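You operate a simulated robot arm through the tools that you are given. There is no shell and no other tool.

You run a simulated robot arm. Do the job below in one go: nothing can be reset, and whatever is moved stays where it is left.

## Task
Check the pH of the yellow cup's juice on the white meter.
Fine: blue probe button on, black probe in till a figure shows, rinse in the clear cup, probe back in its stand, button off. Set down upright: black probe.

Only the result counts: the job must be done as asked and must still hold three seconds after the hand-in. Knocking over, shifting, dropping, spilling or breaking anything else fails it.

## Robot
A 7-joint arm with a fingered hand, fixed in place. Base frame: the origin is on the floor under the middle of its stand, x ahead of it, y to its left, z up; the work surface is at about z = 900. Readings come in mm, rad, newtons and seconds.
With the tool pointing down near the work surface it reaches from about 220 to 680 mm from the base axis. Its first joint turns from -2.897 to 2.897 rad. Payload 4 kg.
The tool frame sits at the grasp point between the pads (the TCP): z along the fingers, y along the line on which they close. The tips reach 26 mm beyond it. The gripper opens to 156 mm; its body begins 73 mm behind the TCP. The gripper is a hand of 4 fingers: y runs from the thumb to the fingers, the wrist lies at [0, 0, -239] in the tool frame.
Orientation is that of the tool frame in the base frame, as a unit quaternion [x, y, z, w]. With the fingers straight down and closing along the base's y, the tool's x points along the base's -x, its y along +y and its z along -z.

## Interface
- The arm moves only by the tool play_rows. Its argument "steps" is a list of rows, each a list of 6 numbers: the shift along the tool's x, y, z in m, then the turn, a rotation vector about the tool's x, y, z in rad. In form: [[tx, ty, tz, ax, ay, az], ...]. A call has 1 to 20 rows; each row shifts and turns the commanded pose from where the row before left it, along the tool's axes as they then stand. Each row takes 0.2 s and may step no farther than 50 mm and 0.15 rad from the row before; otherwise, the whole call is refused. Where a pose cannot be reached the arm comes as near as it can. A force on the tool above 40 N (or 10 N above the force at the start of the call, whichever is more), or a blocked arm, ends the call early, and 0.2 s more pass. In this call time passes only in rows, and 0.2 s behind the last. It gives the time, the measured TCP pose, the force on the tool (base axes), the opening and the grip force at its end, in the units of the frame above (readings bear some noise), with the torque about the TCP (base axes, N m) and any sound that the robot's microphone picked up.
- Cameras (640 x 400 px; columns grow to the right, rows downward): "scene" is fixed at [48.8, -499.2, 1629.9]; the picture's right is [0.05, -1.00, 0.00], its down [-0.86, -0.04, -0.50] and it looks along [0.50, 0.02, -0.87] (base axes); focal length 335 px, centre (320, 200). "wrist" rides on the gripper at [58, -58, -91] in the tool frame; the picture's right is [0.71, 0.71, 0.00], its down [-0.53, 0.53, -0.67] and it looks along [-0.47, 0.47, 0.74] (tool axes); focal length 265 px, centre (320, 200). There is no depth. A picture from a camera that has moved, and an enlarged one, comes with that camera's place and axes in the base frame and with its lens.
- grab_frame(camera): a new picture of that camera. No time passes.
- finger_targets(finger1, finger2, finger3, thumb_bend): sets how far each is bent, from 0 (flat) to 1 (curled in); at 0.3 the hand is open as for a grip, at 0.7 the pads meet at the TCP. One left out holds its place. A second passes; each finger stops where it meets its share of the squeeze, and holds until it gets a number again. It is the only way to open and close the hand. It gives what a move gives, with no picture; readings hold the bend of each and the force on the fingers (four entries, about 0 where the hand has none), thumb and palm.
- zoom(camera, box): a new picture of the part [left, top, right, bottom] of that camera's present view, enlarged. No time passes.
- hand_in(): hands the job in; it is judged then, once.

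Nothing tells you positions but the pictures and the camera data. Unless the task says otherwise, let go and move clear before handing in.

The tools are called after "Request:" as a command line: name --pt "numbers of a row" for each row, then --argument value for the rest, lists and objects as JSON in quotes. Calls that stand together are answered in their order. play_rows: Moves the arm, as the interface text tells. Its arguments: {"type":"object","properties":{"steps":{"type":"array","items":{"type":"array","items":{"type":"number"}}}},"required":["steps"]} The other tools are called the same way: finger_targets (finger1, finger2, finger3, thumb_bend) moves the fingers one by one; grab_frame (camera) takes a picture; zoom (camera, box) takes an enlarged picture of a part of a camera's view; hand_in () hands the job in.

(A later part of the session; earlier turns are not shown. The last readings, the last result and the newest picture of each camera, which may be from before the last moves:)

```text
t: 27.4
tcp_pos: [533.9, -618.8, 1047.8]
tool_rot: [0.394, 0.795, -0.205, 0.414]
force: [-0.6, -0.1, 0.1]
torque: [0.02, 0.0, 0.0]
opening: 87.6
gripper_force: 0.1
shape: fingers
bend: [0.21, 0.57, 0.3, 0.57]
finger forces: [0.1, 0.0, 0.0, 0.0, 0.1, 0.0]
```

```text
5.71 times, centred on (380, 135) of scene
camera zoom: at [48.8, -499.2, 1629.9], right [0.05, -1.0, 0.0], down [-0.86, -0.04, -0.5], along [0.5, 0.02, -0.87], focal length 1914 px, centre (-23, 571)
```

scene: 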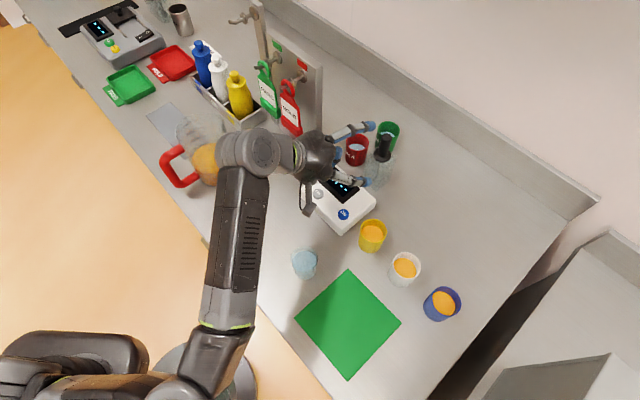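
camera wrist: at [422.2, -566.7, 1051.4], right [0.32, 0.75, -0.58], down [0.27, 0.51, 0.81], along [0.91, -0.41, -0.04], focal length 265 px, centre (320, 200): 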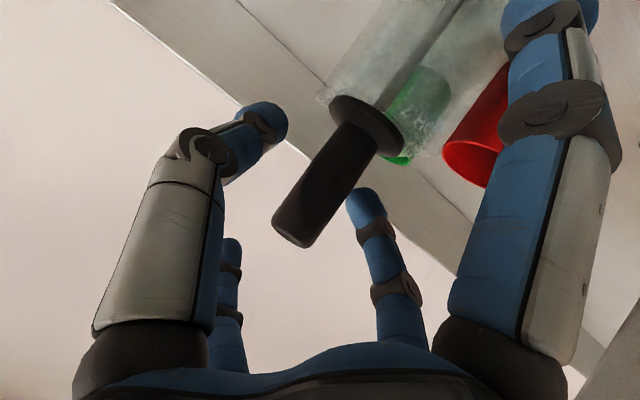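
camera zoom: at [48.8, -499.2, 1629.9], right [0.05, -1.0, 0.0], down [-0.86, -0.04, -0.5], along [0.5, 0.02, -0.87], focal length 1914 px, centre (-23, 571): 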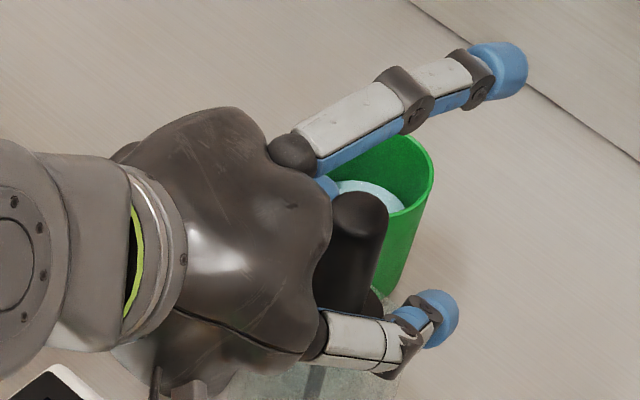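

Request:
finger_targets --finger2 0.66 --thumb_bend 0.66

Request:
grab_frame --camera "wrist"

```text
t: 28.4
tcp_pos: [533.1, -618.6, 1049.1]
tool_rot: [0.393, 0.794, -0.205, 0.415]
force: [-0.8, -0.5, 0.0]
torque: [0.0, 0.01, 0.02]
opening: 83.1
gripper_force: 0.1
shape: fingers
bend: [0.21, 0.66, 0.3, 0.66]
finger forces: [0.1, 0.2, 0.0, 0.0, 0.0, 0.1]
```

```text
taken
camera wrist: at [422.2, -566.7, 1051.4], right [0.32, 0.75, -0.58], down [0.27, 0.51, 0.81], along [0.91, -0.41, -0.04], focal length 265 px, centre (320, 200)
```

wrist: 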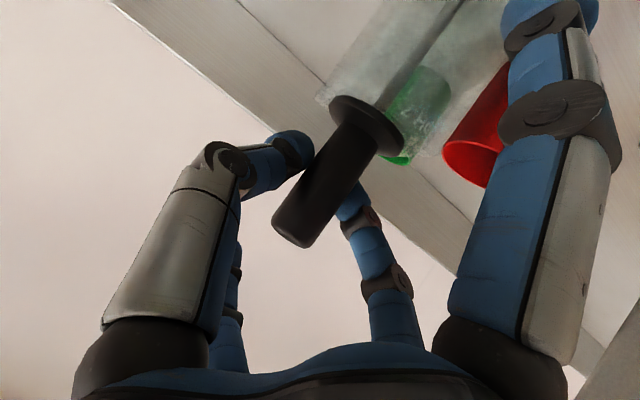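

Request:
finger_targets --finger2 0.71 --thumb_bend 0.71

Request:
grab_frame --camera "wrist"

```text
t: 29.4
tcp_pos: [533.5, -619.5, 1047.9]
tool_rot: [0.394, 0.795, -0.205, 0.414]
force: [0.1, 1.3, 0.0]
torque: [0.04, -0.02, 0.0]
opening: 82.0
gripper_force: 0.1
shape: fingers
bend: [0.21, 0.71, 0.3, 0.71]
finger forces: [0.1, 0.0, 0.1, 0.0, 0.0, 0.1]
```

```text
taken
camera wrist: at [422.2, -566.7, 1051.4], right [0.32, 0.75, -0.58], down [0.27, 0.51, 0.81], along [0.91, -0.41, -0.04], focal length 265 px, centre (320, 200)
```

wrist: 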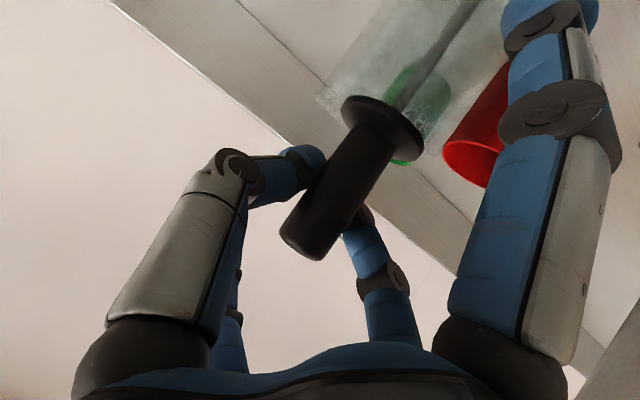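

The probe shifted slightly within its stand, yet no squeeze force shows. I'll look closer before doing anything more.

Request:
zoom --camera "wrist" --box '[180, 60, 500, 300]'

Request:
zoom --camera "scene" --box '[345, 100, 415, 190]'

```text
1.67 times, centred on (340, 180) of wrist
camera zoom: at [422.2, -566.7, 1051.4], right [0.32, 0.75, -0.58], down [0.27, 0.51, 0.81], along [0.91, -0.41, -0.04], focal length 442 px, centre (287, 233)
```

zoom: 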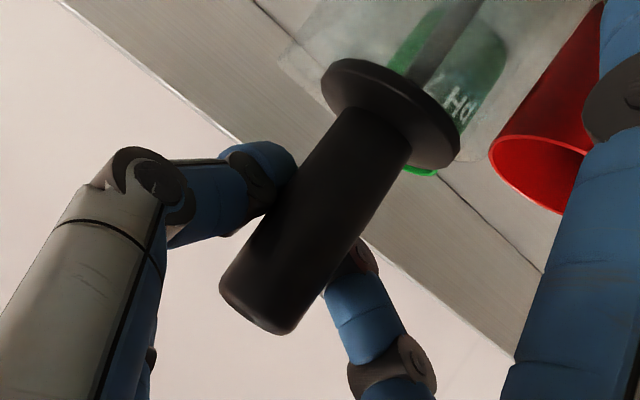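

```text
4.44 times, centred on (380, 145) of scene
camera zoom: at [48.8, -499.2, 1629.9], right [0.05, -1.0, 0.0], down [-0.86, -0.04, -0.5], along [0.5, 0.02, -0.87], focal length 1488 px, centre (53, 444)
```

zoom: 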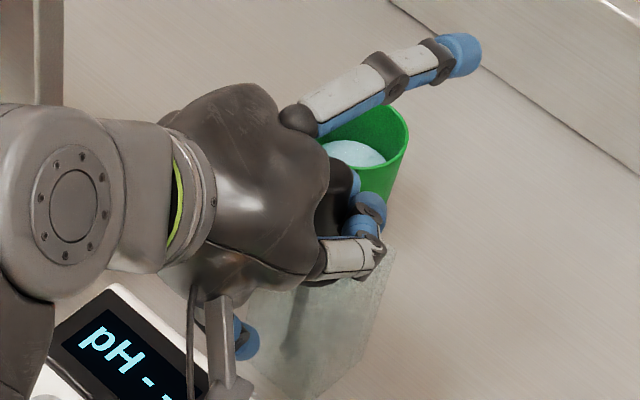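

The tips closed around the far side of the handle instead of pinching it. I'll open again and look at where the probe sits now.

Request:
finger_targets --finger2 0.5 --thumb_bend 0.5

Request:
grab_frame --camera "wrist"

Request:
zoom --camera "scene" --box '[345, 100, 415, 190]'

Request:
zoom --camera "wrist" --box '[220, 0, 500, 260]'

```text
t: 30.4
tcp_pos: [533.8, -618.7, 1047.5]
tool_rot: [0.392, 0.795, -0.203, 0.415]
force: [0.3, -0.7, 0.4]
torque: [0.03, 0.02, -0.03]
opening: 92.6
gripper_force: 0.1
shape: fingers
bend: [0.21, 0.5, 0.3, 0.5]
finger forces: [0.0, 0.0, 0.0, 0.1, 0.1, 0.0]
```

```text
taken
camera wrist: at [422.2, -566.7, 1051.4], right [0.32, 0.75, -0.58], down [0.27, 0.51, 0.81], along [0.91, -0.41, -0.04], focal length 265 px, centre (320, 200)
```

wrist: 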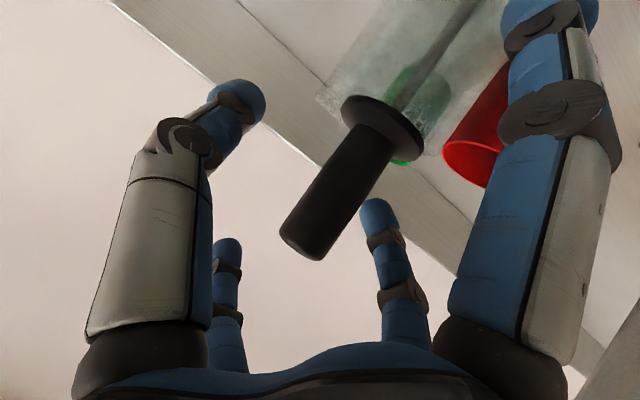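

```text
4.44 times, centred on (380, 145) of scene
camera zoom: at [48.8, -499.2, 1629.9], right [0.05, -1.0, 0.0], down [-0.86, -0.04, -0.5], along [0.5, 0.02, -0.87], focal length 1488 px, centre (53, 444)
```

zoom: 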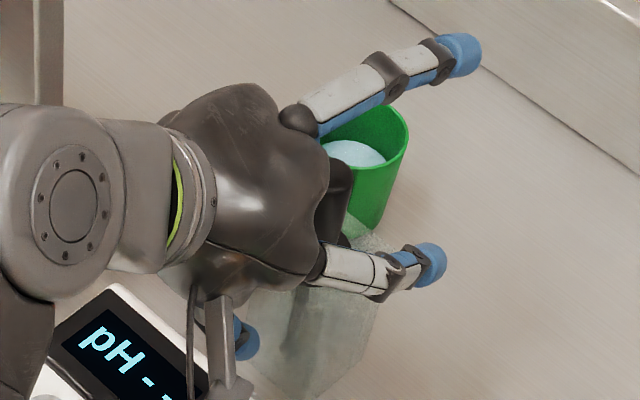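

```text
1.54 times, centred on (360, 130) of wrist
camera zoom: at [422.2, -566.7, 1051.4], right [0.32, 0.75, -0.58], down [0.27, 0.51, 0.81], along [0.91, -0.41, -0.04], focal length 408 px, centre (258, 308)
```

zoom: 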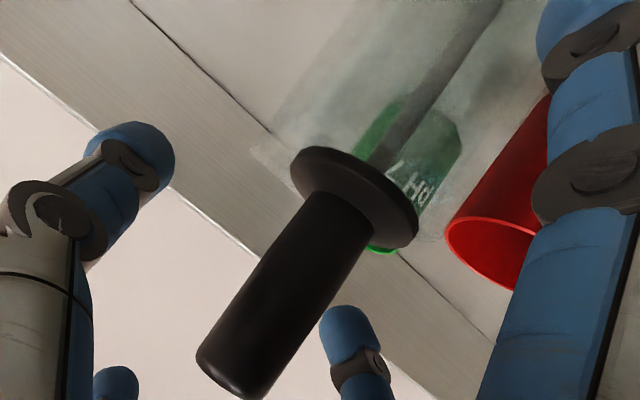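

The probe still stands upright on its stand, shifted a few mm toward the hand. I'll back off about 17 mm and 5 mm left so the fingertips (not the middles) meet the handle.

Request:
play_rows --pt "0.0001 0.0053 -0.0211 0 0 0" --pt "0 0 0 0 0 0"

Request:
finger_targets --finger1 0.35

Request:
play_rows --pt "0.0098 0 0.0069 0 0 0" --pt "0 0 0 0 0 0"

Request:
grab_frame --camera "wrist"

Request:
zoom --camera "scene" --box '[345, 100, 415, 190]'

```text
t: 31.0
tcp_pos: [526.7, -601.4, 1061.6]
tool_rot: [0.393, 0.795, -0.205, 0.414]
force: [-0.9, 0.3, -0.5]
torque: [0.0, 0.02, -0.02]
opening: 92.8
gripper_force: 0.1
shape: fingers
bend: [0.21, 0.5, 0.3, 0.5]
finger forces: [0.0, 0.0, 0.0, 0.0, 0.1, 0.0]
```

```text
t: 32.0
tcp_pos: [525.8, -601.1, 1060.9]
tool_rot: [0.394, 0.795, -0.205, 0.414]
force: [0.4, 0.6, -0.1]
torque: [0.02, 0.02, -0.02]
opening: 75.1
gripper_force: 0.1
shape: fingers
bend: [0.35, 0.5, 0.3, 0.5]
finger forces: [0.0, 0.0, 0.0, 0.1, 0.0, 0.0]
```

```text
t: 32.6
tcp_pos: [524.9, -601.6, 1049.7]
tool_rot: [0.393, 0.795, -0.204, 0.415]
force: [-1.0, -0.5, -0.6]
torque: [-0.02, 0.01, 0.0]
opening: 74.9
gripper_force: 0.1
shape: fingers
bend: [0.35, 0.5, 0.3, 0.5]
finger forces: [0.0, 0.0, 0.0, 0.0, 0.1, 0.0]
```

```text
taken
camera wrist: at [415.0, -549.4, 1052.3], right [0.32, 0.75, -0.58], down [0.27, 0.51, 0.81], along [0.91, -0.41, -0.04], focal length 265 px, centre (320, 200)
```

wrist: 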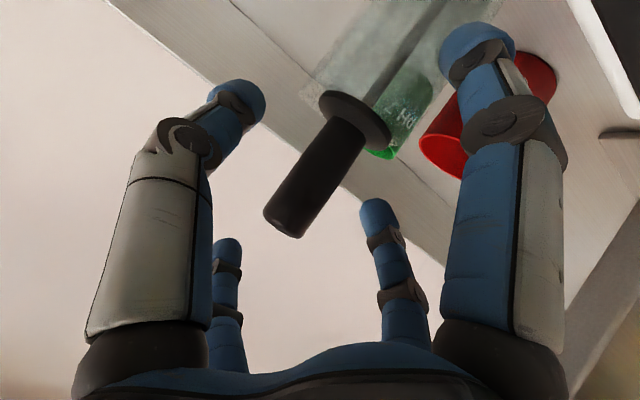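

```text
4.44 times, centred on (380, 145) of scene
camera zoom: at [48.8, -499.2, 1629.9], right [0.05, -1.0, 0.0], down [-0.86, -0.04, -0.5], along [0.5, 0.02, -0.87], focal length 1488 px, centre (53, 444)
```

zoom: 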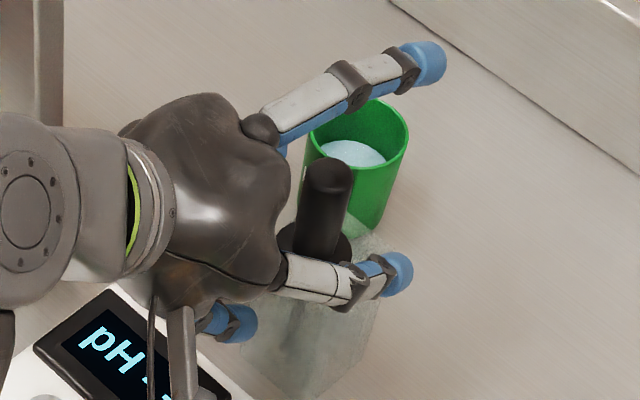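

Request:
play_rows --pt "0 -0.003 0 0 0 0" --pt "0 0 0 0 0 0"

Request:
finger_targets --finger2 0.6 --thumb_bend 0.6

Request:
zoom --camera "wrist" --box '[180, 40, 500, 280]'

Request:
zoom --camera "scene" --box '[350, 105, 400, 165]'

```text
t: 33.2
tcp_pos: [523.4, -602.8, 1049.4]
tool_rot: [0.394, 0.794, -0.205, 0.415]
force: [0.2, -0.5, 0.3]
torque: [0.02, -0.04, -0.01]
opening: 75.3
gripper_force: 0.0
shape: fingers
bend: [0.35, 0.5, 0.3, 0.5]
finger forces: [0.0, 0.0, 0.0, 0.0, 0.1, 0.0]
```

```text
t: 34.2
tcp_pos: [523.2, -602.6, 1049.7]
tool_rot: [0.393, 0.795, -0.204, 0.415]
force: [-0.6, -0.4, 0.2]
torque: [0.0, 0.01, 0.03]
opening: 66.2
gripper_force: 0.0
shape: fingers
bend: [0.35, 0.6, 0.3, 0.6]
finger forces: [0.0, 0.1, 0.0, 0.0, 0.0, 0.0]
```

```text
1.67 times, centred on (340, 160) of wrist
camera zoom: at [412.5, -551.3, 1052.5], right [0.32, 0.75, -0.58], down [0.27, 0.51, 0.81], along [0.91, -0.41, -0.04], focal length 442 px, centre (287, 267)
```

zoom: 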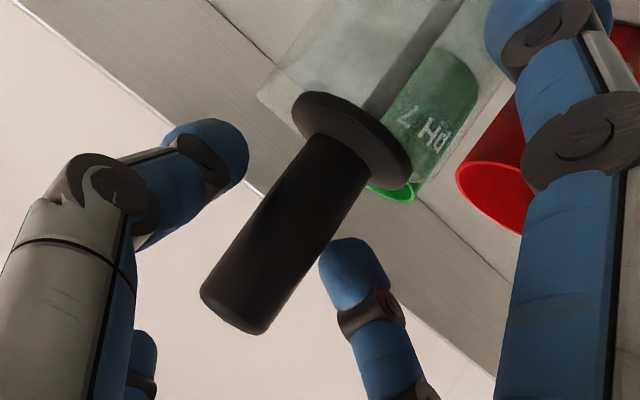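

```text
6.67 times, centred on (375, 135) of scene
camera zoom: at [48.8, -499.2, 1629.9], right [0.05, -1.0, 0.0], down [-0.86, -0.04, -0.5], along [0.5, 0.02, -0.87], focal length 2232 px, centre (-47, 633)
```

zoom: 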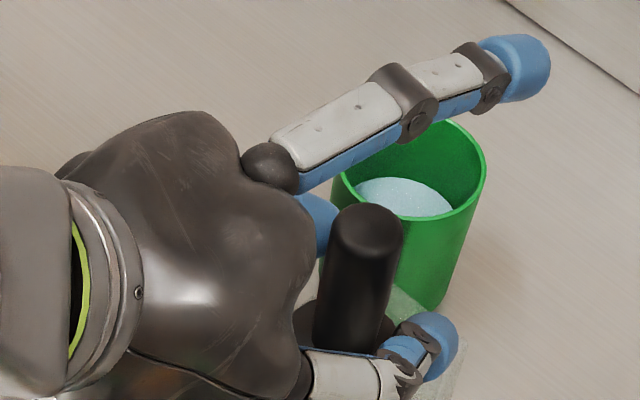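

Request:
play_rows --pt "0.0009 0.0015 -0.0012 0 0 0" --pt "0 0 0 0 0 0"

Request:
finger_targets --finger2 0.65 --thumb_bend 0.65

Request:
zoom --camera "wrist" --box '[180, 40, 500, 280]'

Request:
zoom --camera "scene" --box '[350, 105, 400, 165]'

```text
t: 34.8
tcp_pos: [523.8, -600.9, 1048.4]
tool_rot: [0.393, 0.795, -0.205, 0.415]
force: [0.3, 0.4, -0.3]
torque: [-0.01, 0.01, 0.0]
opening: 66.4
gripper_force: 0.1
shape: fingers
bend: [0.35, 0.6, 0.3, 0.6]
finger forces: [0.0, 0.0, 0.0, 0.1, 0.1, 0.1]
```

```text
t: 35.8
tcp_pos: [524.0, -601.3, 1048.8]
tool_rot: [0.393, 0.795, -0.204, 0.415]
force: [-0.3, 0.0, 0.4]
torque: [0.0, -0.03, -0.01]
opening: 63.9
gripper_force: 0.8
shape: fingers
bend: [0.35, 0.64, 0.3, 0.65]
finger forces: [0.1, 0.6, 0.0, 0.1, 0.7, 0.1]
```

```text
1.67 times, centred on (340, 160) of wrist
camera zoom: at [412.5, -549.0, 1051.8], right [0.32, 0.75, -0.58], down [0.27, 0.51, 0.81], along [0.91, -0.41, -0.04], focal length 442 px, centre (287, 267)
```

zoom: 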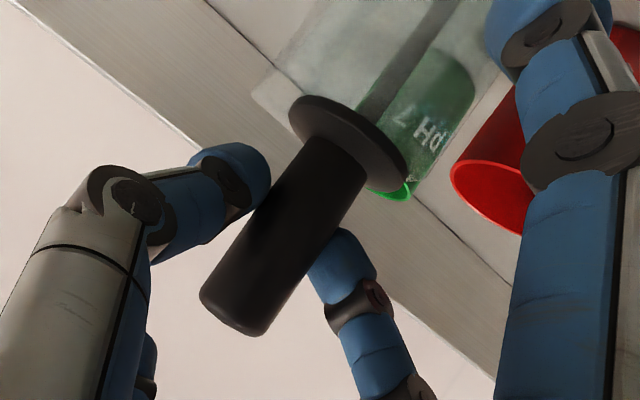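

```text
6.67 times, centred on (375, 135) of scene
camera zoom: at [48.8, -499.2, 1629.9], right [0.05, -1.0, 0.0], down [-0.86, -0.04, -0.5], along [0.5, 0.02, -0.87], focal length 2232 px, centre (-47, 633)
```

zoom: 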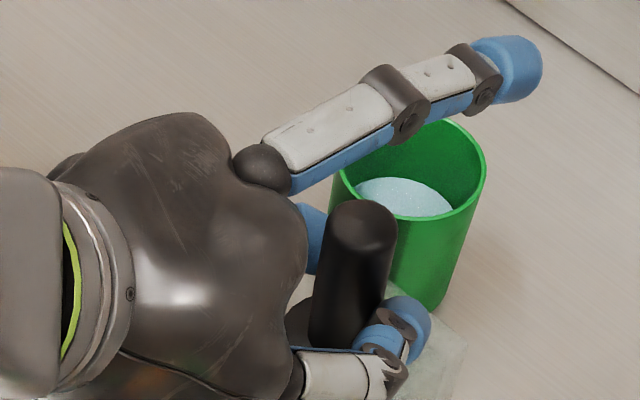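

Both fingers now touch the handle from either side. I squeeze firmly.

Request:
finger_targets --finger2 0.7 --thumb_bend 0.7

Request:
zoom --camera "wrist" --box '[180, 40, 500, 280]'

Request:
zoom --camera "scene" --box '[350, 105, 400, 165]'

```text
t: 36.8
tcp_pos: [523.0, -600.5, 1049.1]
tool_rot: [0.393, 0.795, -0.204, 0.415]
force: [0.0, -0.5, -0.6]
torque: [-0.01, 0.0, 0.01]
opening: 63.3
gripper_force: 5.4
shape: fingers
bend: [0.35, 0.64, 0.3, 0.67]
finger forces: [0.1, 5.2, 0.0, 0.1, 4.8, 0.0]
```

```text
1.67 times, centred on (340, 160) of wrist
camera zoom: at [412.5, -549.0, 1051.8], right [0.32, 0.75, -0.58], down [0.27, 0.51, 0.81], along [0.91, -0.41, -0.04], focal length 442 px, centre (287, 267)
```

zoom: 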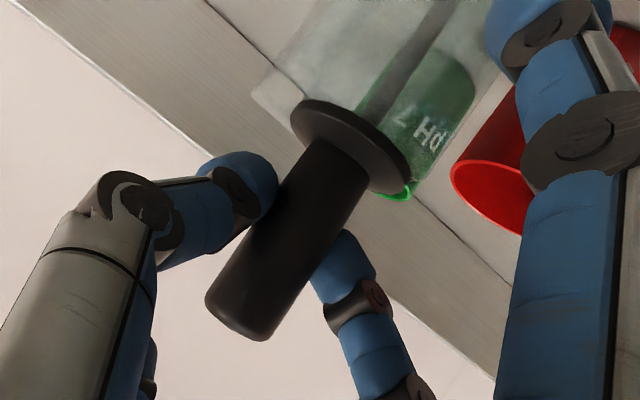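

```text
6.67 times, centred on (375, 135) of scene
camera zoom: at [48.8, -499.2, 1629.9], right [0.05, -1.0, 0.0], down [-0.86, -0.04, -0.5], along [0.5, 0.02, -0.87], focal length 2232 px, centre (-47, 633)
```

zoom: 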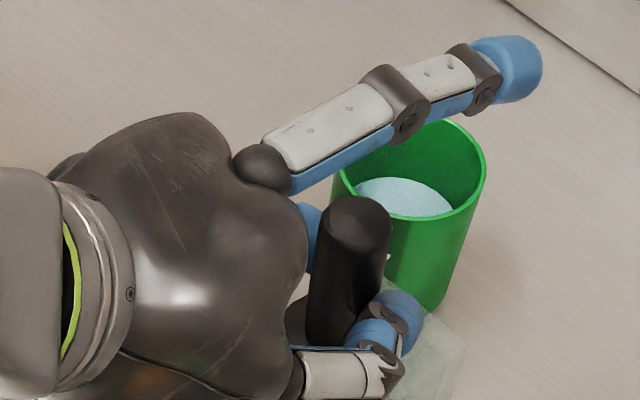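

Request:
finger_targets --finger2 0.74 --thumb_bend 0.73

Request:
zoom --camera "wrist" --box '[180, 40, 500, 280]'

```text
t: 37.8
tcp_pos: [522.8, -600.9, 1048.3]
tool_rot: [0.393, 0.795, -0.204, 0.414]
force: [1.8, -0.3, -1.6]
torque: [-0.01, 0.0, 0.01]
opening: 62.9
gripper_force: 8.7
shape: fingers
bend: [0.35, 0.64, 0.3, 0.68]
finger forces: [0.1, 9.2, 0.1, 0.0, 8.4, 0.0]
```

```text
1.67 times, centred on (340, 160) of wrist
camera zoom: at [412.5, -549.0, 1051.8], right [0.32, 0.75, -0.58], down [0.27, 0.51, 0.81], along [0.91, -0.41, -0.04], focal length 442 px, centre (287, 267)
```

zoom: 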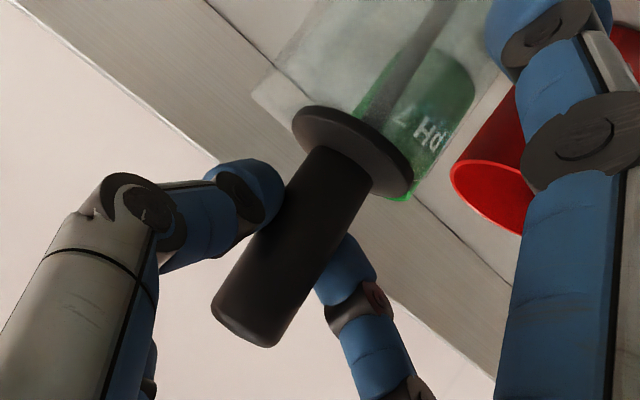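

Grip is about 9 N on both sides. I lift straight up a little and check.

Request:
play_rows --pt "-0.0041 0 -0.0029 0 0 0" --pt "-0.0041 0 -0.0029 0 0 0" --pt "-0.0082 0 -0.0057 0 0 0" --pt "0 0 0 0 0 0"

Request:
zoom --camera "wrist" --box '[180, 40, 500, 280]'

Request:
zoom --camera "scene" --box '[345, 100, 415, 190]'

```text
t: 38.8
tcp_pos: [524.7, -600.0, 1069.2]
tool_rot: [0.393, 0.795, -0.204, 0.415]
force: [-0.1, -0.5, -0.9]
torque: [0.0, 0.0, -0.03]
opening: 63.1
gripper_force: 8.7
shape: fingers
bend: [0.35, 0.64, 0.3, 0.68]
finger forces: [0.0, 9.1, 0.1, 0.0, 8.4, 0.0]
```

```text
1.67 times, centred on (340, 160) of wrist
camera zoom: at [412.8, -548.9, 1072.4], right [0.32, 0.75, -0.58], down [0.27, 0.51, 0.81], along [0.91, -0.41, -0.04], focal length 442 px, centre (287, 267)
```

zoom: 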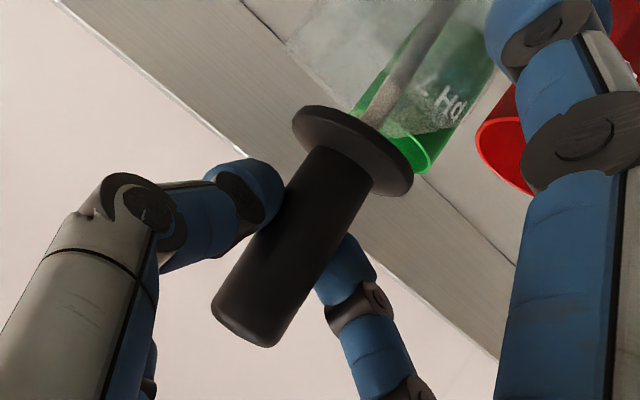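

```text
4.44 times, centred on (380, 145) of scene
camera zoom: at [48.8, -499.2, 1629.9], right [0.05, -1.0, 0.0], down [-0.86, -0.04, -0.5], along [0.5, 0.02, -0.87], focal length 1488 px, centre (53, 444)
```

zoom: 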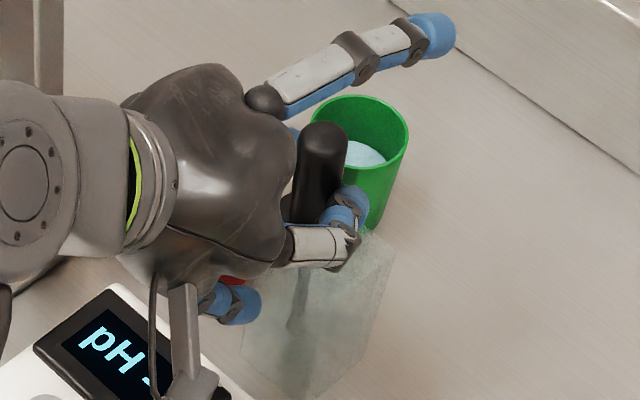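

The probe lifts with the hand and the stand stays put. I continue up until it is clear.

Request:
play_rows --pt "-0.0123 0 -0.0086 0 0 0" --pt "-0.0123 0 -0.0086 0 0 0" --pt "-0.0123 0 -0.0086 0 0 0" --pt "-0.0123 0 -0.0086 0 0 0" --pt "-0.0123 0 -0.0086 0 0 0" --pt "-0.0123 0 -0.0086 0 0 0" --pt "0 0 0 0 0 0"

Request:
grab_frame --camera "wrist"

Request:
zoom --camera "scene" --box '[330, 80, 420, 200]'

```text
t: 40.4
tcp_pos: [524.3, -602.0, 1159.3]
tool_rot: [0.393, 0.795, -0.205, 0.416]
force: [-1.0, -0.2, -0.5]
torque: [-0.04, 0.0, 0.01]
opening: 63.0
gripper_force: 8.9
shape: fingers
bend: [0.35, 0.64, 0.3, 0.68]
finger forces: [0.1, 9.1, 0.1, 0.0, 8.4, 0.0]
```

```text
taken
camera wrist: at [412.5, -549.2, 1162.8], right [0.32, 0.75, -0.58], down [0.27, 0.51, 0.81], along [0.91, -0.41, -0.04], focal length 265 px, centre (320, 200)
```

wrist: 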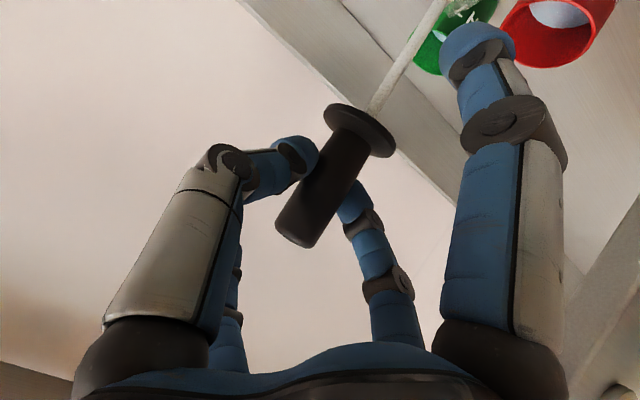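

```text
3.33 times, centred on (375, 140) of scene
camera zoom: at [48.8, -499.2, 1629.9], right [0.05, -1.0, 0.0], down [-0.86, -0.04, -0.5], along [0.5, 0.02, -0.87], focal length 1116 px, centre (137, 400)
```

zoom: 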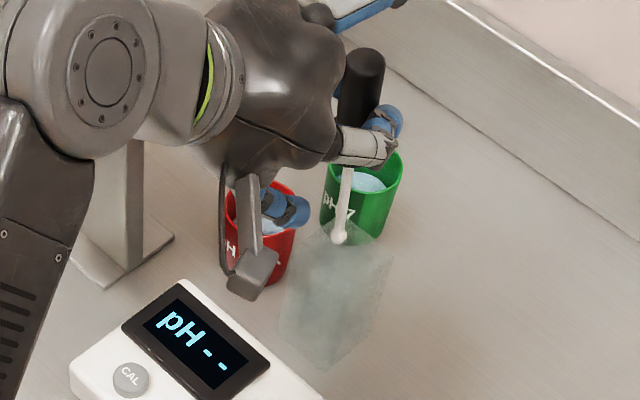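

The white electrode is clear of the glass stand. I compare the stand's position with the first picture.

Request:
zoom --camera "scene" --box '[330, 110, 410, 200]'

Request:
zoom --camera "scene" --box '[355, 130, 405, 170]'

```text
4.44 times, centred on (370, 155) of scene
camera zoom: at [48.8, -499.2, 1629.9], right [0.05, -1.0, 0.0], down [-0.86, -0.04, -0.5], along [0.5, 0.02, -0.87], focal length 1488 px, centre (98, 400)
```

zoom: 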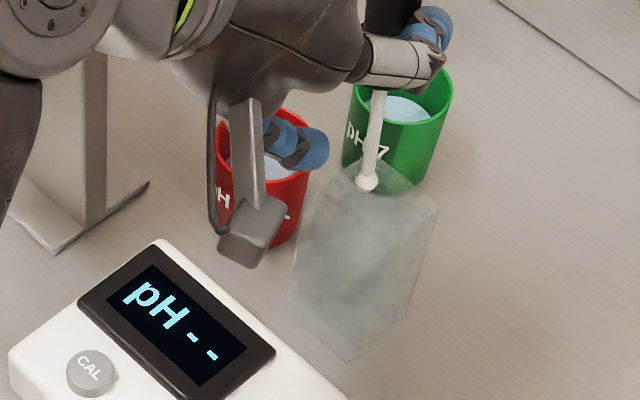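

```text
10.00 times, centred on (380, 150) of scene
camera zoom: at [48.8, -499.2, 1629.9], right [0.05, -1.0, 0.0], down [-0.86, -0.04, -0.5], along [0.5, 0.02, -0.87], focal length 3348 px, centre (-280, 700)
```

zoom: 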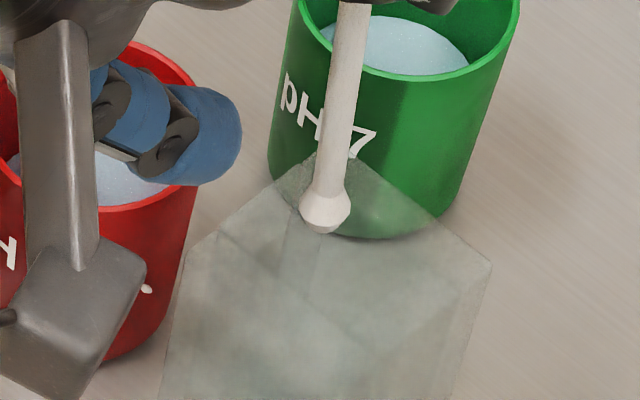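

The stand is exactly where it was. The electrode tip sits about 137 mm below the TCP at roughly (532, -615); I now carry it level over to above the yellow cup at (360, -602).

Request:
play_rows --pt "0.00825 -0.01603 -0.01178 0 0 0" --pt "0.00825 -0.01603 -0.01178 0 0 0" --pt "0.00825 -0.01603 -0.01178 0 0 0" --pt "0.00825 -0.01603 -0.01178 0 0 0" --pt "0.00825 -0.01603 -0.01178 0 0 0" --pt "0.00825 -0.01603 -0.01178 0 0 0" --pt "0.00825 -0.01603 -0.01178 0 0 0" --pt "0.00825 -0.01603 -0.01178 0 0 0" --pt "0 0 0 0 0 0"

Request:
grab_frame --camera "scene"

Request:
grab_frame --camera "wrist"

Request:
zoom --camera "scene" --box '[330, 190, 420, 270]'

```text
t: 42.4
tcp_pos: [354.3, -587.2, 1159.2]
tool_rot: [0.393, 0.795, -0.205, 0.415]
force: [0.4, 0.7, -0.2]
torque: [0.0, 0.03, -0.02]
opening: 63.0
gripper_force: 8.8
shape: fingers
bend: [0.35, 0.64, 0.3, 0.68]
finger forces: [0.0, 9.3, 0.0, 0.1, 8.4, 0.0]
```

```text
taken
```

scene: 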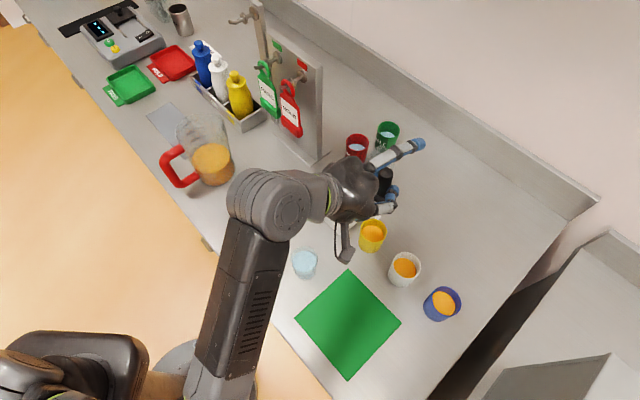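

```text
taken
camera wrist: at [242.8, -536.1, 1163.0], right [0.32, 0.75, -0.58], down [0.27, 0.51, 0.81], along [0.91, -0.41, -0.04], focal length 265 px, centre (320, 200)
```

wrist: 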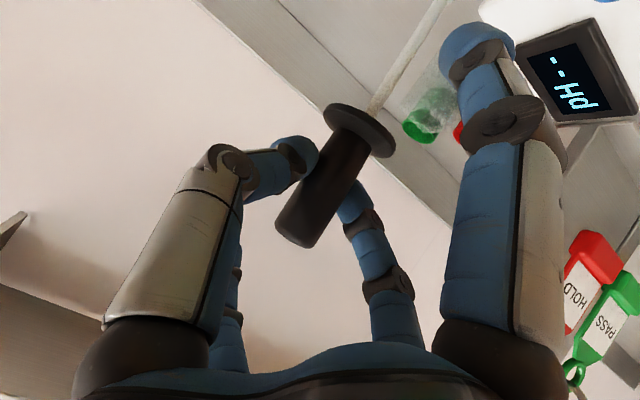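

```text
5.00 times, centred on (375, 230) of scene
camera zoom: at [48.8, -499.2, 1629.9], right [0.05, -1.0, 0.0], down [-0.86, -0.04, -0.5], along [0.5, 0.02, -0.87], focal length 1674 px, centre (45, 50)
```

zoom: 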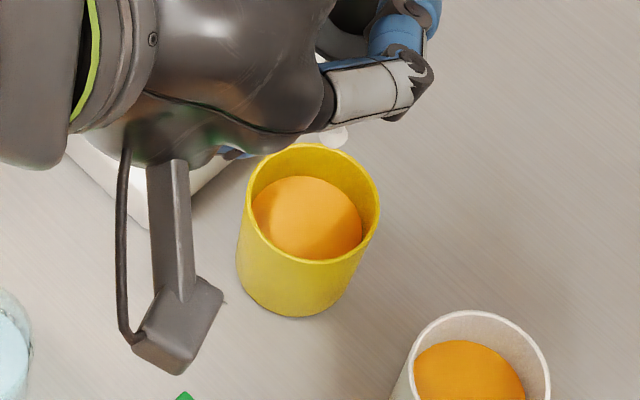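

The tip is right above the middle of the yellow cup. I open finger1 a bit for clearance and lower the probe in two stages.

Request:
finger_targets --finger1 0.2

Request:
play_rows --pt "0.0123 0 0.0086 0 0 0" --pt "0.0123 0 0.0086 0 0 0" --pt "0.0123 0 0.0086 0 0 0" --pt "0 0 0 0 0 0"

Request:
zoom --camera "scene" --box '[330, 190, 420, 270]'

Request:
grab_frame --camera "wrist"

```text
t: 43.4
tcp_pos: [353.8, -586.8, 1161.4]
tool_rot: [0.393, 0.795, -0.205, 0.415]
force: [0.6, -0.1, -0.5]
torque: [-0.02, 0.02, 0.01]
opening: 84.0
gripper_force: 8.5
shape: fingers
bend: [0.2, 0.64, 0.3, 0.68]
finger forces: [0.0, 9.3, 0.1, 0.0, 8.2, 0.0]
```

```text
t: 44.4
tcp_pos: [353.2, -587.5, 1113.8]
tool_rot: [0.394, 0.794, -0.205, 0.415]
force: [0.2, -0.4, 0.6]
torque: [0.02, 0.02, 0.01]
opening: 83.9
gripper_force: 9.2
shape: fingers
bend: [0.2, 0.64, 0.3, 0.68]
finger forces: [0.1, 9.1, 0.0, 0.0, 8.3, 0.1]
```

```text
5.00 times, centred on (375, 230) of scene
camera zoom: at [48.8, -499.2, 1629.9], right [0.05, -1.0, 0.0], down [-0.86, -0.04, -0.5], along [0.5, 0.02, -0.87], focal length 1674 px, centre (45, 50)
```

zoom: 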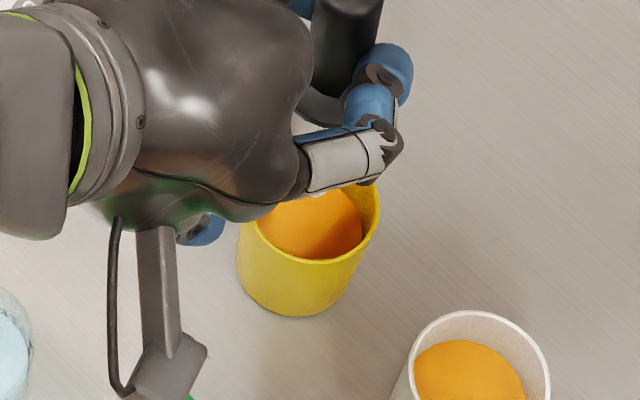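

```text
taken
camera wrist: at [242.3, -535.2, 1117.4], right [0.32, 0.75, -0.58], down [0.27, 0.52, 0.81], along [0.91, -0.41, -0.04], focal length 265 px, centre (320, 200)
```

wrist: 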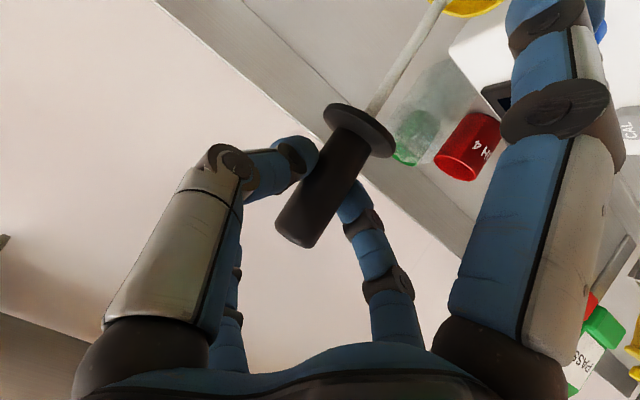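

Request:
play_rows --pt "0.01126 0 0.00789 0 0 0" --pt "0.01126 0 0.00789 0 0 0" --pt "0.01126 0 0.00789 0 0 0" --pt "0 0 0 0 0 0"

Request:
grab_frame --camera "scene"

Request:
zoom --camera "scene" --box '[330, 190, 420, 270]'

Request:
grab_frame --camera "wrist"

```text
t: 45.4
tcp_pos: [353.2, -587.9, 1073.3]
tool_rot: [0.393, 0.794, -0.205, 0.415]
force: [0.4, -0.8, -0.8]
torque: [-0.02, 0.01, -0.02]
opening: 83.8
gripper_force: 9.0
shape: fingers
bend: [0.2, 0.64, 0.3, 0.68]
finger forces: [0.0, 9.1, 0.0, 0.0, 8.2, 0.1]
```

```text
taken
```

scene: 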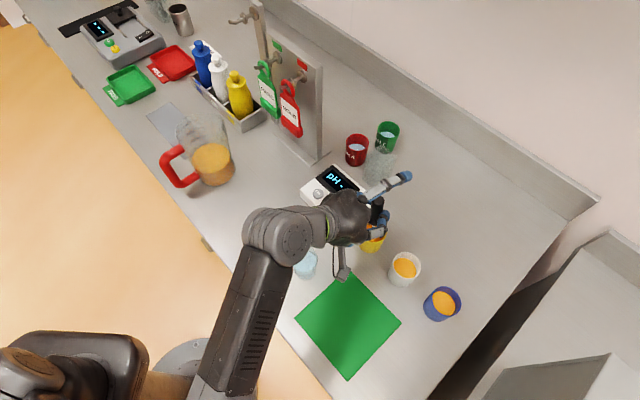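

```text
5.00 times, centred on (375, 230) of scene
camera zoom: at [48.8, -499.2, 1629.9], right [0.05, -1.0, 0.0], down [-0.86, -0.04, -0.5], along [0.5, 0.02, -0.87], focal length 1674 px, centre (45, 50)
```

zoom: 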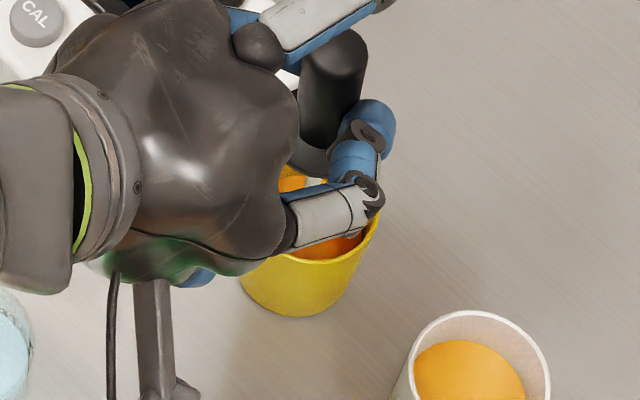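

```text
taken
camera wrist: at [241.4, -536.3, 1076.4], right [0.32, 0.75, -0.58], down [0.27, 0.51, 0.81], along [0.91, -0.41, -0.04], focal length 265 px, centre (320, 200)
```

wrist: 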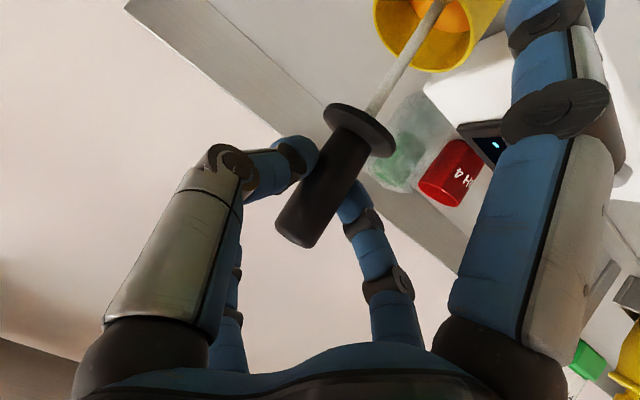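

The electrode is inside the yellow cup, about at the juice. I lower it a bit further and watch the display.

Request:
play_rows --pt "0.0057 0 0.004 0 0 0" --pt "0.0057 0 0.004 0 0 0" --pt "0 0 0 0 0 0" --pt "0 0 0 0 0 0" --pt "0 0 0 0 0 0" --pt "0 0 0 0 0 0" --pt "0 0 0 0 0 0"

Request:
zoom --camera "scene" --box '[300, 150, 420, 270]'

Request:
zoom --camera "wrist" --box '[340, 0, 540, 150]'

```text
t: 47.0
tcp_pos: [353.4, -589.4, 1057.2]
tool_rot: [0.393, 0.794, -0.205, 0.415]
force: [0.0, -1.7, -0.5]
torque: [-0.01, 0.02, 0.04]
opening: 84.0
gripper_force: 8.6
shape: fingers
bend: [0.2, 0.64, 0.3, 0.68]
finger forces: [0.0, 9.1, 0.0, 0.0, 8.3, 0.1]
```

```text
3.33 times, centred on (360, 210) of scene
camera zoom: at [48.8, -499.2, 1629.9], right [0.05, -1.0, 0.0], down [-0.86, -0.04, -0.5], along [0.5, 0.02, -0.87], focal length 1116 px, centre (187, 167)
```

zoom: 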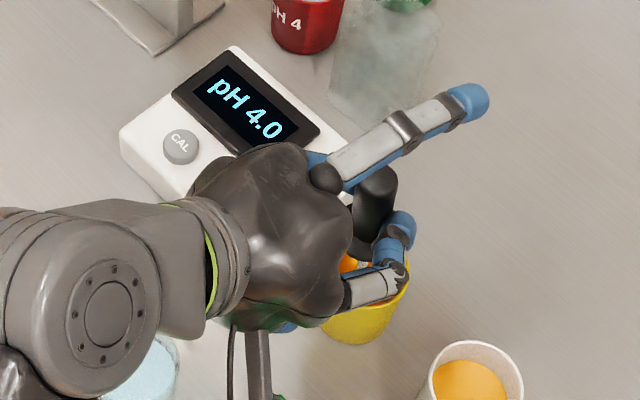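

```text
2.67 times, centred on (440, 75) of wrist
camera zoom: at [241.8, -536.5, 1061.9], right [0.32, 0.75, -0.58], down [0.27, 0.51, 0.81], along [0.91, -0.41, -0.04], focal length 708 px, centre (0, 533)
```

zoom: 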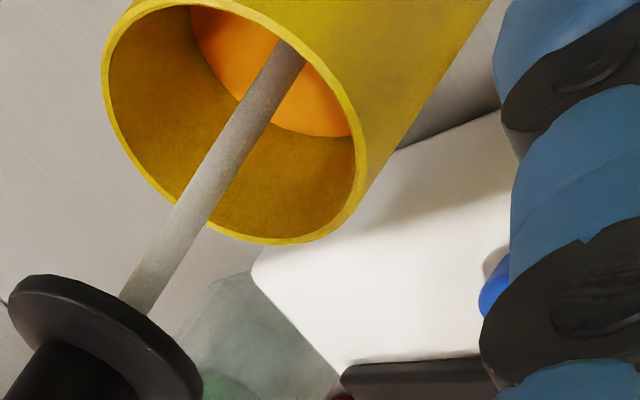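

The meter shows "pH 4.0". I'll hold a moment longer to see that the figure is steady.

Request:
play_rows --pt "0 0 0 0 0 0" --pt "0 0 0 0 0 0" --pt "0 0 0 0 0 0" --pt "0 0 0 0 0 0" --pt "0 0 0 0 0 0" --pt "0 0 0 0 0 0" --pt "0 0 0 0 0 0" --pt "0 0 0 0 0 0"

Request:
zoom --camera "scene" --box '[300, 150, 400, 230]'

```text
t: 48.8
tcp_pos: [352.6, -588.9, 1058.5]
tool_rot: [0.393, 0.795, -0.205, 0.415]
force: [-0.6, -0.1, -0.3]
torque: [-0.01, 0.02, 0.02]
opening: 83.7
gripper_force: 8.9
shape: fingers
bend: [0.2, 0.64, 0.3, 0.68]
finger forces: [0.1, 9.1, 0.0, 0.1, 8.2, 0.0]
```

```text
5.00 times, centred on (350, 190) of scene
camera zoom: at [48.8, -499.2, 1629.9], right [0.05, -1.0, 0.0], down [-0.86, -0.04, -0.5], along [0.5, 0.02, -0.87], focal length 1674 px, centre (170, 250)
```

zoom: 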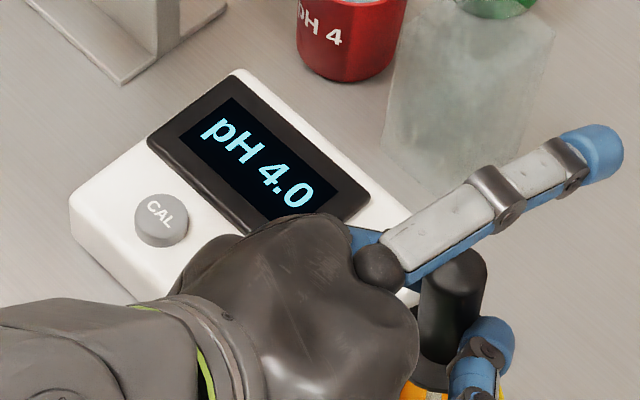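

The reading is steady at pH 4.0. Now I lift the probe straight out and carry it level to above the clear cup at about (289, -456).

Request:
play_rows --pt "-0.0123 0 -0.0086 0 0 0" --pt "-0.0123 0 -0.0086 0 0 0" --pt "-0.0123 0 -0.0086 0 0 0" --pt "-0.0123 0 -0.0086 0 0 0" --pt "-0.0123 0 -0.0086 0 0 0" --pt "-0.0123 0 -0.0086 0 0 0" --pt "-0.0098 0 -0.0069 0 0 0" --pt "0 0 0 0 0 0"

Request:
play_rows --pt "0.01154 0.00406 -0.01644 0 0 0" --pt "0.01154 0.00406 -0.01644 0 0 0" --pt "0.01154 0.00406 -0.01644 0 0 0" --pt "0.01154 0.00406 -0.01644 0 0 0" --pt "0.01154 0.00406 -0.01644 0 0 0" --pt "0.01154 0.00406 -0.01644 0 0 0" --pt "0.01154 0.00406 -0.01644 0 0 0" --pt "0.01154 0.00406 -0.01644 0 0 0" --pt "0 0 0 0 0 0"

Request:
grab_frame --camera "scene"

Request:
zoom --camera "scene" --box '[260, 200, 380, 300]'

Request:
grab_frame --camera "wrist"

```text
t: 50.6
tcp_pos: [353.7, -588.2, 1161.8]
tool_rot: [0.393, 0.795, -0.204, 0.415]
force: [0.0, -0.8, 0.2]
torque: [-0.01, 0.0, -0.03]
opening: 83.9
gripper_force: 8.7
shape: fingers
bend: [0.2, 0.64, 0.3, 0.68]
finger forces: [0.0, 9.1, 0.1, 0.0, 8.4, 0.1]
```

```text
t: 52.6
tcp_pos: [281.8, -438.6, 1160.6]
tool_rot: [0.393, 0.795, -0.204, 0.414]
force: [-0.4, 0.5, 0.4]
torque: [0.01, 0.0, -0.01]
opening: 83.9
gripper_force: 8.6
shape: fingers
bend: [0.2, 0.64, 0.3, 0.68]
finger forces: [0.0, 9.0, 0.0, 0.0, 8.2, 0.1]
```

```text
taken
```

scene: 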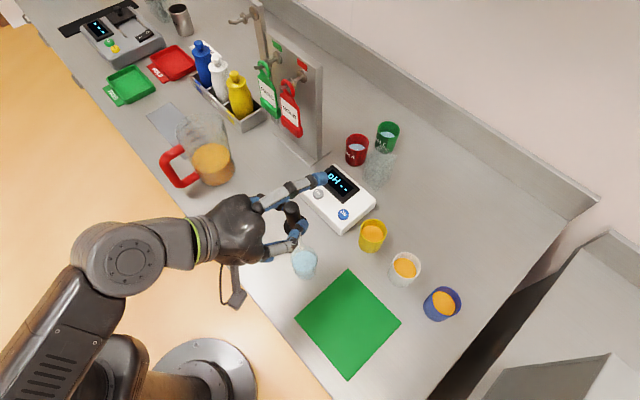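

```text
4.00 times, centred on (320, 250) of scene
camera zoom: at [48.8, -499.2, 1629.9], right [0.05, -1.0, 0.0], down [-0.86, -0.04, -0.5], along [0.5, 0.02, -0.87], focal length 1339 px, centre (320, 0)
```

zoom: 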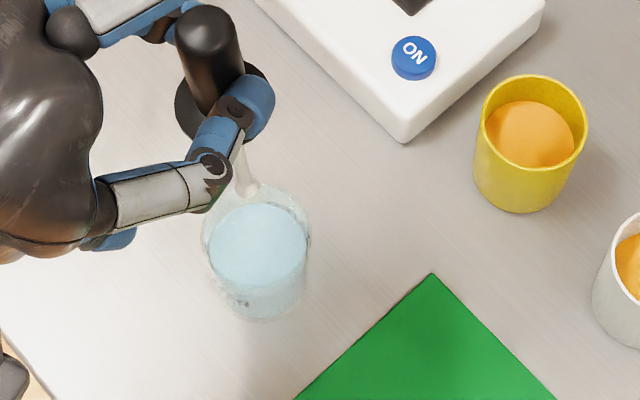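

```text
taken
camera wrist: at [171.0, -387.7, 1164.4], right [0.32, 0.75, -0.58], down [0.27, 0.51, 0.81], along [0.91, -0.41, -0.04], focal length 265 px, centre (320, 200)
```

wrist: 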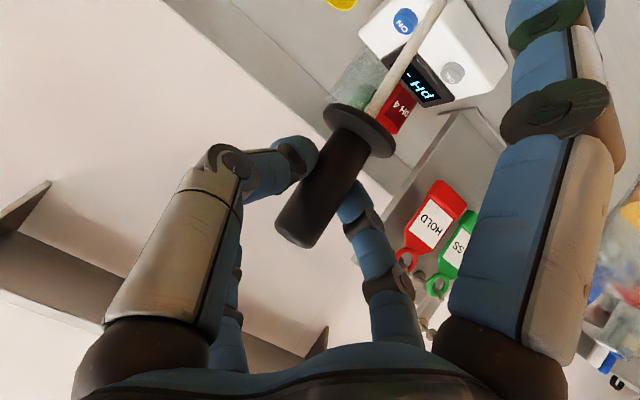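

The tip is directly above the clear cup. I lower it into the water to rinse.

Request:
play_rows --pt "0.0123 0 0.0086 0 0 0" --pt "0.0123 0 0.0086 0 0 0" --pt "0.0123 0 0.0086 0 0 0" --pt "0 0 0 0 0 0"

Request:
zoom --camera "scene" --box '[260, 200, 380, 300]'

Request:
zoom --camera "wrist" --box '[300, 0, 560, 160]'

```text
t: 53.6
tcp_pos: [282.3, -440.0, 1115.6]
tool_rot: [0.394, 0.794, -0.205, 0.415]
force: [0.2, 0.0, 0.5]
torque: [-0.03, 0.0, -0.01]
opening: 83.8
gripper_force: 8.2
shape: fingers
bend: [0.2, 0.64, 0.3, 0.68]
finger forces: [0.0, 9.0, 0.1, 0.0, 8.1, 0.0]
```

```text
4.00 times, centred on (320, 250) of scene
camera zoom: at [48.8, -499.2, 1629.9], right [0.05, -1.0, 0.0], down [-0.86, -0.04, -0.5], along [0.5, 0.02, -0.87], focal length 1339 px, centre (320, 0)
```

zoom: 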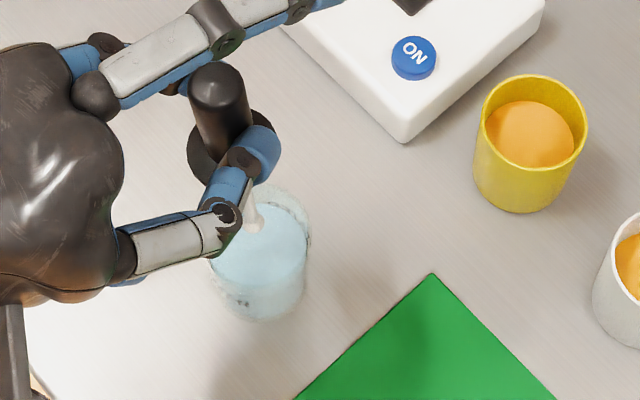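

```text
2.46 times, centred on (430, 80) of wrist
camera zoom: at [170.1, -388.9, 1118.6], right [0.32, 0.75, -0.58], down [0.27, 0.51, 0.81], along [0.91, -0.41, -0.04], focal length 653 px, centre (49, 495)
```

zoom: 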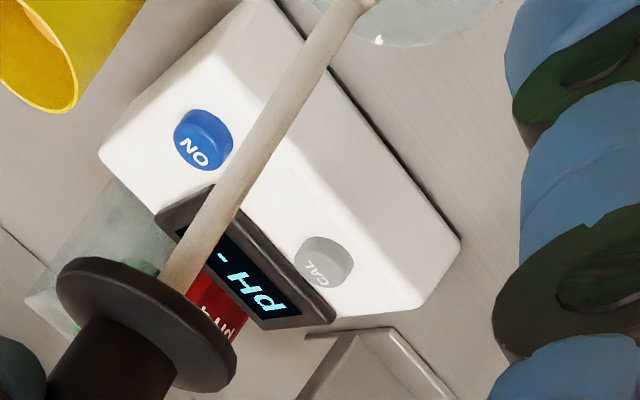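

Request:
play_rows --pt "0.0123 0 0.0086 0 0 0" --pt "0.0123 0 0.0086 0 0 0" --pt "0.0123 0 0.0086 0 0 0" --pt "0.0115 0 0.008 0 0 0" --pt "0 0 0 0 0 0" --pt "0 0 0 0 0 0" --pt "0 0 0 0 0 0" --pt "0 0 0 0 0 0" --pt "0 0 0 0 0 0"

Request:
zoom --camera "scene" --box '[260, 200, 380, 300]'

Request:
zoom --camera "wrist" --box '[300, 0, 560, 160]'

```text
t: 55.6
tcp_pos: [282.2, -440.6, 1056.5]
tool_rot: [0.393, 0.795, -0.205, 0.415]
force: [0.2, 0.7, -0.5]
torque: [-0.01, 0.0, 0.02]
opening: 83.9
gripper_force: 9.1
shape: fingers
bend: [0.2, 0.64, 0.3, 0.68]
finger forces: [0.0, 9.0, 0.0, 0.0, 8.2, 0.0]
```

```text
4.00 times, centred on (320, 250) of scene
camera zoom: at [48.8, -499.2, 1629.9], right [0.05, -1.0, 0.0], down [-0.86, -0.04, -0.5], along [0.5, 0.02, -0.87], focal length 1339 px, centre (320, 0)
```

zoom: 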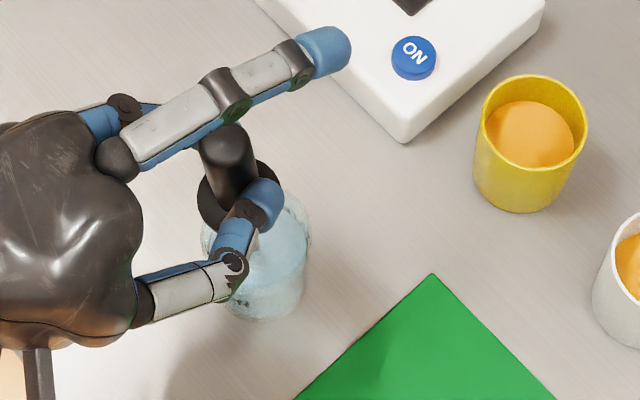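

```text
2.46 times, centred on (430, 80) of wrist
camera zoom: at [170.4, -388.9, 1059.7], right [0.32, 0.75, -0.58], down [0.27, 0.51, 0.81], along [0.91, -0.41, -0.04], focal length 653 px, centre (49, 495)
```

zoom: 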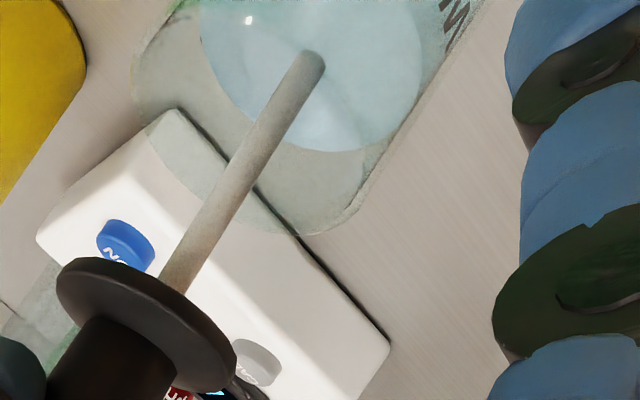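

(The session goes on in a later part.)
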